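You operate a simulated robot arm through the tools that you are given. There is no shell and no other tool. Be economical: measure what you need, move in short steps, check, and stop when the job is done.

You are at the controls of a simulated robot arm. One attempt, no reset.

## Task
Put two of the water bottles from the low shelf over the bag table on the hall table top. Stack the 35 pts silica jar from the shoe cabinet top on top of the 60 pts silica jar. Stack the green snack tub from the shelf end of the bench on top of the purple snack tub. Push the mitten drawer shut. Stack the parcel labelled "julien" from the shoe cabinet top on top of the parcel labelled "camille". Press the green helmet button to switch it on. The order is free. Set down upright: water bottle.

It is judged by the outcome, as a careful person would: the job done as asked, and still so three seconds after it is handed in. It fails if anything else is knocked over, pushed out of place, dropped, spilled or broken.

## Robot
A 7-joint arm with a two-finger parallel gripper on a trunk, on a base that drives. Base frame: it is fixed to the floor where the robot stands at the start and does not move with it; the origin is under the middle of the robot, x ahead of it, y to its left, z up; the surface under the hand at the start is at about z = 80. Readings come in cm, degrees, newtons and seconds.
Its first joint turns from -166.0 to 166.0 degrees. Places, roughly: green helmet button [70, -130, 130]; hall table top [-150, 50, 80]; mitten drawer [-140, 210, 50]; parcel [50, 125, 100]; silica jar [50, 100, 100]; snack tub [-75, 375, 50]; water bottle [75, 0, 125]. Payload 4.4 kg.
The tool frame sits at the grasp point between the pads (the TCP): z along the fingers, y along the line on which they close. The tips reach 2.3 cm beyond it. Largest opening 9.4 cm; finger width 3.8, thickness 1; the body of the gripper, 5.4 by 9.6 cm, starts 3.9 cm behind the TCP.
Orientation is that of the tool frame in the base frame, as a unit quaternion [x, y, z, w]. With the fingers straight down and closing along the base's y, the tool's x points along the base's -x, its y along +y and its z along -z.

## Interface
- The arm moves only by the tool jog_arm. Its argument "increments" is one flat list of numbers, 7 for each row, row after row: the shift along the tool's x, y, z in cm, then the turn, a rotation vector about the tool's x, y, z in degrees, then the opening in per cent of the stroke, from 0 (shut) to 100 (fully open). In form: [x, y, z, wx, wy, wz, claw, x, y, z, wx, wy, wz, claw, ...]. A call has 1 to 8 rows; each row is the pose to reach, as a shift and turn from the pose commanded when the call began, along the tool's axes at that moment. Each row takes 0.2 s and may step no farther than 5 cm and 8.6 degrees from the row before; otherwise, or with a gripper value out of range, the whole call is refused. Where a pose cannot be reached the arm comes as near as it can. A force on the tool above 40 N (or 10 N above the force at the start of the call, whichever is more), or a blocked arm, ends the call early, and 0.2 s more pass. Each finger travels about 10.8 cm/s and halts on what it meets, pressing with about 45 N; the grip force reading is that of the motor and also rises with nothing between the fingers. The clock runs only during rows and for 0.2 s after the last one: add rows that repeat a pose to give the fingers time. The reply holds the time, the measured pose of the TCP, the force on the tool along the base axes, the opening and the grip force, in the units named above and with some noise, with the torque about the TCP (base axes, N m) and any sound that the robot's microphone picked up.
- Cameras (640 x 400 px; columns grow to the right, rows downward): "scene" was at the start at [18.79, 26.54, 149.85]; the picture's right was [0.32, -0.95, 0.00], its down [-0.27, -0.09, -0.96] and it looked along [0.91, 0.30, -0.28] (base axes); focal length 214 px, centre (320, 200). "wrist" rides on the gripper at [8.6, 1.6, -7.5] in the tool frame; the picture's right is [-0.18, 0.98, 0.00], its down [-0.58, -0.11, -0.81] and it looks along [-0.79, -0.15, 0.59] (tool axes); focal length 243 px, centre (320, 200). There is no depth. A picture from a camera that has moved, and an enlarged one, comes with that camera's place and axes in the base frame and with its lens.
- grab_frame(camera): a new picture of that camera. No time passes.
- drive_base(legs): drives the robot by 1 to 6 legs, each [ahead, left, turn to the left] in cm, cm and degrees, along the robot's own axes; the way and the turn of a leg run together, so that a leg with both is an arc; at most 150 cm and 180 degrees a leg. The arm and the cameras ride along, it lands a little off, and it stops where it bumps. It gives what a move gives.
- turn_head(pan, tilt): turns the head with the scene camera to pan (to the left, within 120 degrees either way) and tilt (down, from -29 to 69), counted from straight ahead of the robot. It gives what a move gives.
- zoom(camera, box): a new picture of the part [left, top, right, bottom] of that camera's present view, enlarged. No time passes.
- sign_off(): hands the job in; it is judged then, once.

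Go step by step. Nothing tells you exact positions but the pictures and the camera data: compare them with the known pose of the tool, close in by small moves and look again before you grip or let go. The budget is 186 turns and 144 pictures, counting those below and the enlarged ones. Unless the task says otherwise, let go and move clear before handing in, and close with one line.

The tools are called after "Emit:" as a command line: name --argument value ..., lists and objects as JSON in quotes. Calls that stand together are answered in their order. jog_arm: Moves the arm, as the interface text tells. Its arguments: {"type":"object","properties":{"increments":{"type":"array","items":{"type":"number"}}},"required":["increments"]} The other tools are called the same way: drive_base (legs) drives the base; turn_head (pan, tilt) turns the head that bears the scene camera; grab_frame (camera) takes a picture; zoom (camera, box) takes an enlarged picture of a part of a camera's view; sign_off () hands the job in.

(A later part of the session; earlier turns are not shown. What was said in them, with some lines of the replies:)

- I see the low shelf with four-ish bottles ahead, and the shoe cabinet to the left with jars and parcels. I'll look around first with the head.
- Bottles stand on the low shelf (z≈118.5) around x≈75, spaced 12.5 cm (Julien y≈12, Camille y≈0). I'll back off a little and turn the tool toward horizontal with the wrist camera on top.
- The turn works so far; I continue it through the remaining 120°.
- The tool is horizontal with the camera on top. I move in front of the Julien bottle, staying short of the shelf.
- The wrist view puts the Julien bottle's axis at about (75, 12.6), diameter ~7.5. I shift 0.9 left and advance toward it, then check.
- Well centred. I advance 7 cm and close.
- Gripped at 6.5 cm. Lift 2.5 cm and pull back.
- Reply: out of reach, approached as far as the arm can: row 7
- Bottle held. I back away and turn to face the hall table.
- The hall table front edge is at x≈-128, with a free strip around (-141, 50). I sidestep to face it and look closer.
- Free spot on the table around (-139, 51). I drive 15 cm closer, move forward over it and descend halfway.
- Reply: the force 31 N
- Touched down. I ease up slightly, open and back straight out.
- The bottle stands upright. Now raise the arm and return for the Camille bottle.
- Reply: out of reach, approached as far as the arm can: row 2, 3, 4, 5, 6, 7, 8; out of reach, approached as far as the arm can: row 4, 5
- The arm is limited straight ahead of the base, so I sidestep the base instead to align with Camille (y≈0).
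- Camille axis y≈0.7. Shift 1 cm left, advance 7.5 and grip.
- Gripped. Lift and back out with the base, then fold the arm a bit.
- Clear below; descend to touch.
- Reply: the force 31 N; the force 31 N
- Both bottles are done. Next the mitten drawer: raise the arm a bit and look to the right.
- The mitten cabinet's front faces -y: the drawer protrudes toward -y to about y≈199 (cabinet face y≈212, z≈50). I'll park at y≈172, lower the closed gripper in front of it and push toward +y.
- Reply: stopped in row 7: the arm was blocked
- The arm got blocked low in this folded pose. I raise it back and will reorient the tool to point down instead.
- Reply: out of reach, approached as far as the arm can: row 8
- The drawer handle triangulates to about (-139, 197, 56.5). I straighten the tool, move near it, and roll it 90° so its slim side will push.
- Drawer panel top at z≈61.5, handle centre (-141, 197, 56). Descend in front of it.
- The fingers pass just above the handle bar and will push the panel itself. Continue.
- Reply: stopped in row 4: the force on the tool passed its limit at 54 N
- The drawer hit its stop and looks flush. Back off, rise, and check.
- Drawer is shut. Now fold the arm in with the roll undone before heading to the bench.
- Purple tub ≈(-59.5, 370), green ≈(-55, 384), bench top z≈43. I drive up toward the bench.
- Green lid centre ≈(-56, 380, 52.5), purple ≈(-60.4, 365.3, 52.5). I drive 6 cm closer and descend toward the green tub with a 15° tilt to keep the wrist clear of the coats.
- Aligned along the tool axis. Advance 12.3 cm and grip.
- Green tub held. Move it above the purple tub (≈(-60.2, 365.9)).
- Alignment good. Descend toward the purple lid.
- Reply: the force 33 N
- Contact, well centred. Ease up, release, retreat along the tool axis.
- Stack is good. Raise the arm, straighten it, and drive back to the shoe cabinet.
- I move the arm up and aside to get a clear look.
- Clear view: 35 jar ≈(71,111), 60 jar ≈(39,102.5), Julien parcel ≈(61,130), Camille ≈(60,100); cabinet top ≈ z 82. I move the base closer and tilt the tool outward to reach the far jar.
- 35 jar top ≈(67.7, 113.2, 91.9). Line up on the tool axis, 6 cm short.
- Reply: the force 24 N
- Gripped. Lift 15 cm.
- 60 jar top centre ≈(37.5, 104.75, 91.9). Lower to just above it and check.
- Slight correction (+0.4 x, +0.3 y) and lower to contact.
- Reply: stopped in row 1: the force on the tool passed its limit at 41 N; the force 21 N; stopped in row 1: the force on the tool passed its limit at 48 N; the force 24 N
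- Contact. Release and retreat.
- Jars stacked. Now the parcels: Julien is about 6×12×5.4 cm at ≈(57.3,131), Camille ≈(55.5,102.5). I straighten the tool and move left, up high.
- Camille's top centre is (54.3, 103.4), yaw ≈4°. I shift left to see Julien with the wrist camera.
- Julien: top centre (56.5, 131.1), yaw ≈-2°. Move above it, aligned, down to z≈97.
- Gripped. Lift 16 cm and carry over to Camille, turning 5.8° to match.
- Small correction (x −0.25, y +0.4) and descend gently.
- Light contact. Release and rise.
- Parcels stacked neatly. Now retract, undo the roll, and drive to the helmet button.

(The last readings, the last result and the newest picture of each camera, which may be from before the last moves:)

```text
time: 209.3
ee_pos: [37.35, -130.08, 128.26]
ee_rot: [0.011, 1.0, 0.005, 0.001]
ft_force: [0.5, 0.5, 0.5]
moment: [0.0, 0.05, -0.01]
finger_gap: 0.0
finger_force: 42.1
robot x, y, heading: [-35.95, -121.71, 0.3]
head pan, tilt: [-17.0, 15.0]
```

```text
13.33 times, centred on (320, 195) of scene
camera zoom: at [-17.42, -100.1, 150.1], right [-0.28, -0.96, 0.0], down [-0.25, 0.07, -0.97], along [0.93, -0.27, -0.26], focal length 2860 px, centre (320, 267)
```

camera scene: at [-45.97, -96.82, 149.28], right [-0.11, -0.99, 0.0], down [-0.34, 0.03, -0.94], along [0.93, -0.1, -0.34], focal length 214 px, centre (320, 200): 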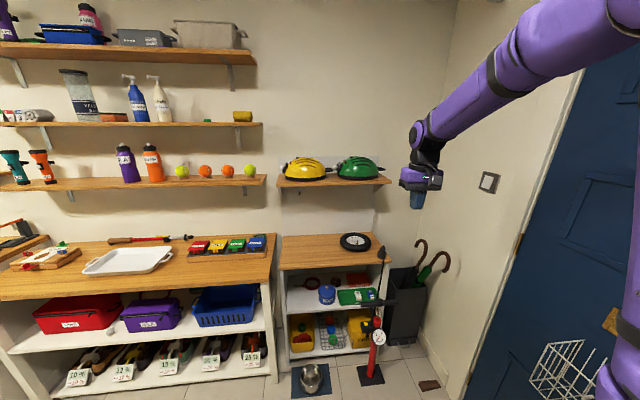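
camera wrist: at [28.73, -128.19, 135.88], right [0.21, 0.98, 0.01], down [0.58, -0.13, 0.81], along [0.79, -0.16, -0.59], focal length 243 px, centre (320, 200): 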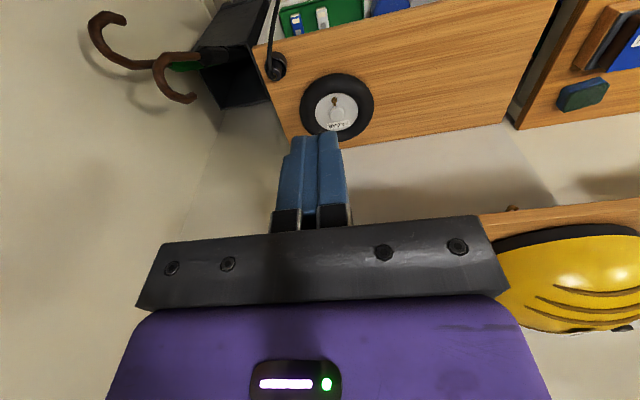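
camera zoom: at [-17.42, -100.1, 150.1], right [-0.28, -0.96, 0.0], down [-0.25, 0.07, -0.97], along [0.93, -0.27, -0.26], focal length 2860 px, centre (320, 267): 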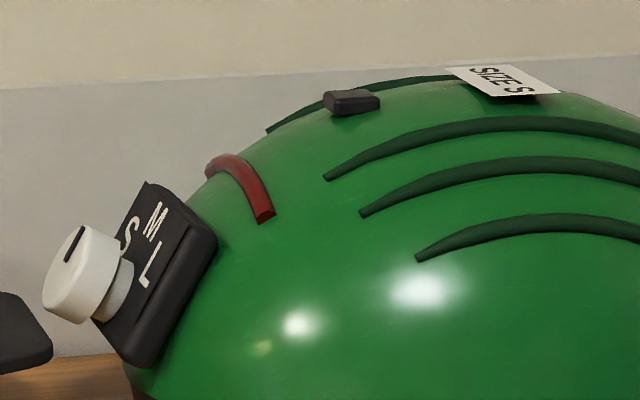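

The white knob is the size dial; the small black block on top of the green helmet is the button, at roughly (68, -126, 131.7). I move closer and above, with an outward tilt, to measure it.

Emit:
drive_base --legs '[[4, 0, 0]]'

Emit:
jog_arm --increments '[0, 0, -4, 0, -4, 0, 0, 0, 0, -8, 0, -8, 0, 0, 0, 1, -12, 0, -12, 0, 0, -3, 2, -16, 0, -16, 0, 0, -6, 3, -19, 0, -20, 0, 0, -9, 4, -21, 0, -25, 0, 0, -12, 4, -21, 0, -25, 0, 0]'

Emit:
grab_frame --camera "wrist"

Emit:
grab_frame --camera "scene"

```text
time: 210.2
ee_pos: [42.01, -130.48, 128.28]
ee_rot: [0.012, 1.0, 0.005, 0.001]
ft_force: [0.1, -0.4, -0.4]
moment: [0.08, 0.01, -0.01]
finger_gap: 0.0
finger_force: 41.8
robot x, y, heading: [-31.65, -121.85, 0.7]
head pan, tilt: [-17.0, 15.0]
```

```text
refused: row 4 steps farther than a row can; nothing moved
```

```text
41 pictures are left
camera wrist: at [33.3, -128.7, 135.89], right [0.21, 0.98, 0.01], down [0.58, -0.13, 0.81], along [0.79, -0.16, -0.59], focal length 243 px, centre (320, 200)
```

wrist: 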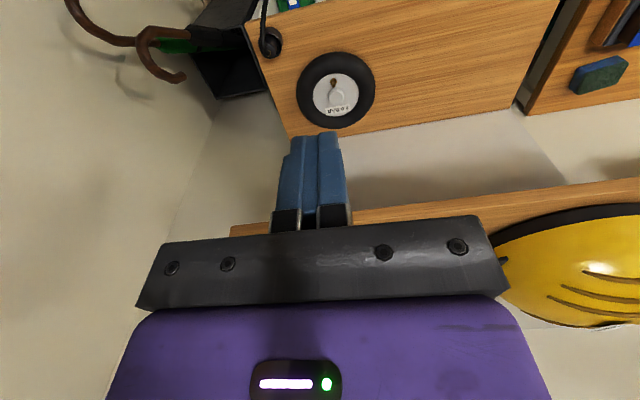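

```text
40 pictures are left
camera scene: at [-12.84, -100.63, 150.11], right [-0.28, -0.96, 0.0], down [-0.25, 0.07, -0.97], along [0.93, -0.27, -0.26], focal length 214 px, centre (320, 200)
```

scene: 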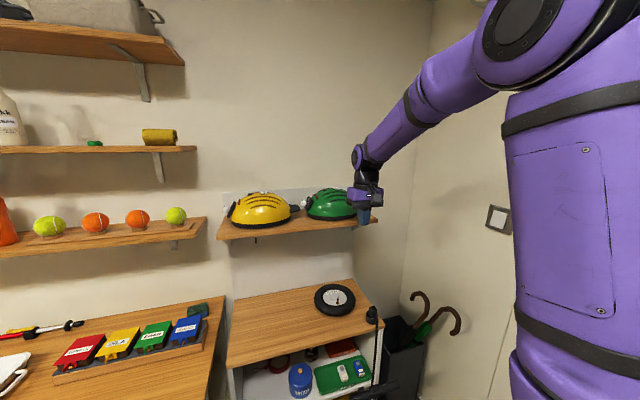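

Emit:
jog_arm --increments '[0, 0, -4, 0, -4, 0, 0, 0, 0, -8, 0, -8, 0, 0, 0, 1, -12, 0, -12, 0, 0, 0, 2, -16, 0, -16, 0, 0, -2, 3, -20, 0, -20, 0, 0, -5, 4, -22, 0, -25, 0, 0, -9, 4, -22, 0, -25, 0, 0, -13, 4, -22, 0, -25, 0, 0]'

Emit:
grab_frame --camera "wrist"

Emit:
zoom --camera "scene" --box '[290, 140, 410, 230]'

```text
time: 212.0
ee_pos: [55.21, -127.19, 150.55]
ee_rot: [0.012, 0.976, 0.003, 0.219]
ft_force: [-0.6, 0.3, 0.9]
moment: [-0.04, -0.06, -0.04]
finger_gap: 0.0
finger_force: 42.5
robot x, y, heading: [-31.64, -122.11, 0.3]
head pan, tilt: [-17.0, 15.0]
```

```text
39 pictures are left
camera wrist: at [44.09, -125.28, 153.76], right [0.19, 0.98, 0.09], down [0.18, -0.12, 0.98], along [0.97, -0.17, -0.2], focal length 243 px, centre (320, 200)
```

wrist: 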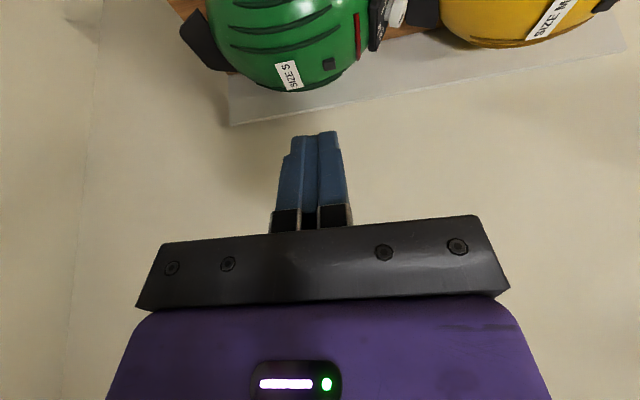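

```text
4.44 times, centred on (350, 185) of scene
camera zoom: at [-12.92, -100.6, 150.11], right [-0.28, -0.96, 0.0], down [-0.25, 0.07, -0.97], along [0.93, -0.27, -0.26], focal length 953 px, centre (187, 267)
```

zoom: 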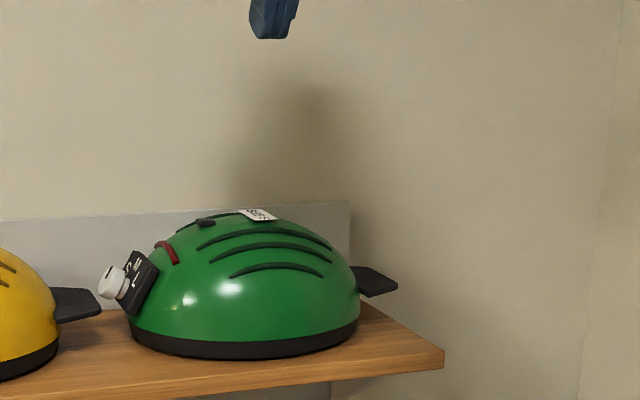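

Button triangulates to (70.9, -127.1, 131). Move to ~4 cm above it with a smaller tilt.

Emit:
jog_arm --increments '[-1.5, 0.1, 3.6, 0, 2.6, 0, 0, -3, 0.15, 7.2, 0, 5.2, 0, 0, -4.5, 0.2, 10.8, 0, 7.8, 0, 0, -6, 0.3, 14.5, 0, 10.4, 0, 0, -7.3, 0.35, 18.2, 0, 13, 0, 0]'

Emit:
grab_frame --camera "wrist"

Emit:
zoom --camera "scene" --box '[300, 160, 360, 210]'

```text
time: 213.2
ee_pos: [69.48, -127.06, 136.92]
ee_rot: [0.011, 0.994, 0.006, 0.106]
ft_force: [0.1, 0.4, 1.8]
moment: [0.02, -0.04, 0.02]
finger_gap: 0.0
finger_force: 42.2
robot x, y, heading: [-30.96, -122.14, 0.7]
head pan, tilt: [-17.0, 15.0]
```

```text
37 pictures are left
camera wrist: at [59.46, -125.08, 142.58], right [0.2, 0.98, 0.05], down [0.4, -0.13, 0.91], along [0.9, -0.16, -0.41], focal length 243 px, centre (320, 200)
```

wrist: 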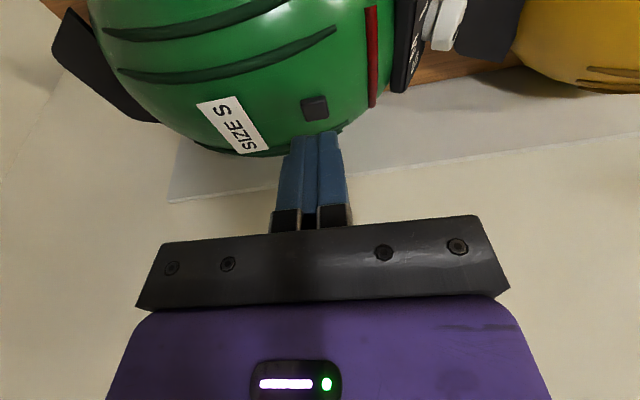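

```text
8.00 times, centred on (330, 185) of scene
camera zoom: at [-12.9, -100.6, 150.11], right [-0.28, -0.96, 0.0], down [-0.25, 0.07, -0.97], along [0.93, -0.27, -0.26], focal length 1716 px, centre (240, 320)
```

zoom: 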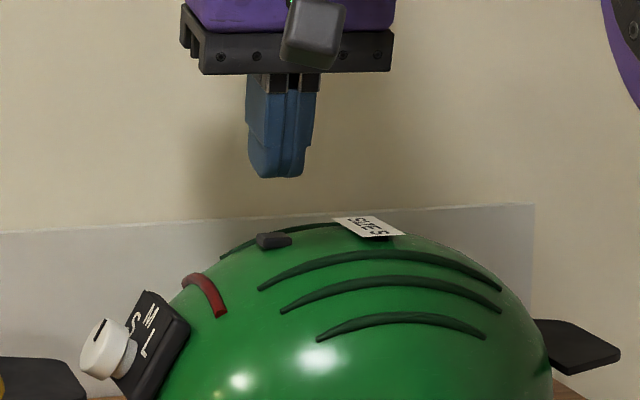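

Aligned along the axis. Approach and press gently.

Emit:
jog_arm --increments '[0, 0, 1.5, 0, 0, 0, 0, 0, 0, 3, 0, 0, 0, 0]'

Emit:
jog_arm --increments '[0, 0, 0.3, 0, 0, 0, 0, 0, 0, 0.6, 0, 0, 0, 0]'

Emit:
zoom --camera "scene" --box '[300, 160, 360, 210]'

```text
time: 213.8
ee_pos: [70.08, -127.04, 134.11]
ee_rot: [0.012, 0.994, 0.005, 0.106]
ft_force: [-0.9, -0.6, -0.3]
moment: [0.02, 0.03, -0.01]
finger_gap: 0.01
finger_force: 41.6
robot x, y, heading: [-31.28, -121.92, 0.7]
head pan, tilt: [-17.0, 15.0]
```

```text
time: 214.4
ee_pos: [70.12, -127.06, 133.39]
ee_rot: [0.013, 0.994, 0.003, 0.106]
ft_force: [-0.2, -0.4, 2.1]
moment: [-0.02, 0.02, -0.03]
finger_gap: 0.0
finger_force: 42.8
robot x, y, heading: [-31.65, -122.06, 0.6]
head pan, tilt: [-17.0, 15.0]
heard: click
```

```text
8.00 times, centred on (330, 185) of scene
camera zoom: at [-12.86, -100.59, 150.11], right [-0.28, -0.96, 0.0], down [-0.25, 0.07, -0.97], along [0.93, -0.27, -0.26], focal length 1716 px, centre (240, 320)
```

zoom: 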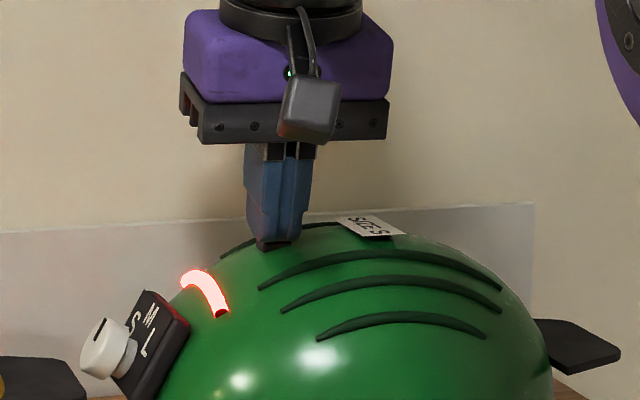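

A click, and the helmet light is on. I lift straight off along the tool axis and check that it stays on.

Emit:
jog_arm --increments '[0, 0, -3, 0, 0, 0, 0, 0, 0, -8, 0, 0, 0, 0, 0, 0, -12, 0, 0, 0, 0]'

Emit:
zoom --camera "scene" --box '[280, 150, 380, 230]'

```text
time: 215.2
ee_pos: [67.48, -127.03, 145.04]
ee_rot: [0.013, 0.994, 0.005, 0.106]
ft_force: [-0.2, -0.8, -0.5]
moment: [-0.02, 0.01, 0.01]
finger_gap: 0.0
finger_force: 42.0
robot x, y, heading: [-31.12, -121.44, 0.7]
head pan, tilt: [-17.0, 15.0]
```

```text
5.00 times, centred on (330, 190) of scene
camera zoom: at [-12.83, -100.59, 150.1], right [-0.28, -0.96, 0.0], down [-0.25, 0.07, -0.97], along [0.93, -0.27, -0.26], focal length 1072 px, centre (270, 250)
```

zoom: 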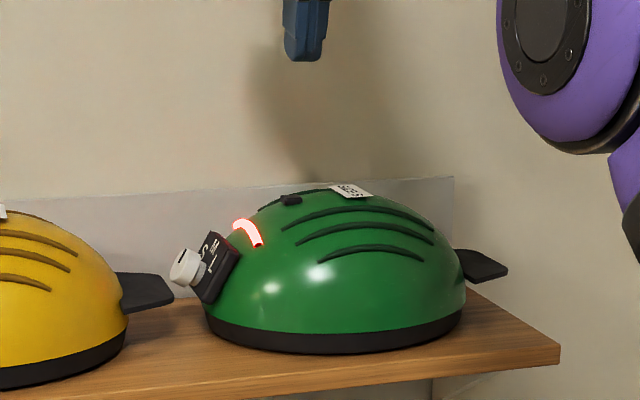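

The light stays on. I back the robot off and take a last look toward the hall table with the head.

Emit:
drive_base --legs '[[-30, 0, 0]]'

Emit:
turn_head --pan 115 --tilt 20

Emit:
zoom --camera "scene" --box '[160, 100, 480, 300]'

```text
time: 217.2
ee_pos: [37.26, -127.29, 145.08]
ee_rot: [0.012, 0.994, 0.006, 0.106]
ft_force: [-0.5, -0.1, 0.0]
moment: [0.0, 0.01, 0.0]
finger_gap: 0.01
finger_force: 42.3
robot x, y, heading: [-61.97, -122.59, 0.6]
head pan, tilt: [-17.0, 15.0]
```

```text
time: 219.4
ee_pos: [37.23, -127.4, 144.97]
ee_rot: [0.011, 0.994, 0.006, 0.105]
ft_force: [-0.4, 0.2, -0.1]
moment: [-0.01, -0.03, -0.04]
finger_gap: 0.0
finger_force: 42.7
robot x, y, heading: [-61.77, -122.22, 0.7]
head pan, tilt: [115.0, 20.0]
```

```text
2.00 times, centred on (320, 200) of scene
camera zoom: at [-56.09, -89.98, 149.26], right [0.9, 0.43, 0.0], down [0.15, -0.31, -0.94], along [-0.41, 0.85, -0.34], focal length 429 px, centre (320, 200)
```

zoom: 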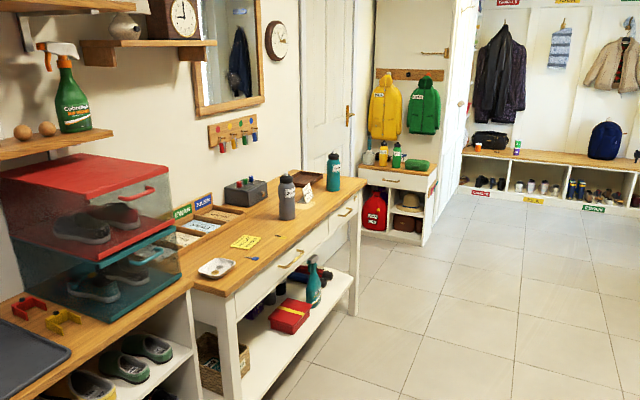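

Both bottles are upright on the hall table, the drawer is shut and the tubs are still stacked. Everything is in place, so I'm handing it in.

Emit:
sign_off

```text
The job is handed in.
```

All six tasks are done: two bottles (Julien and Camille) upright on the hall table, jars, tubs and parcels stacked as asked, mitten drawer shut, and green helmet light on.
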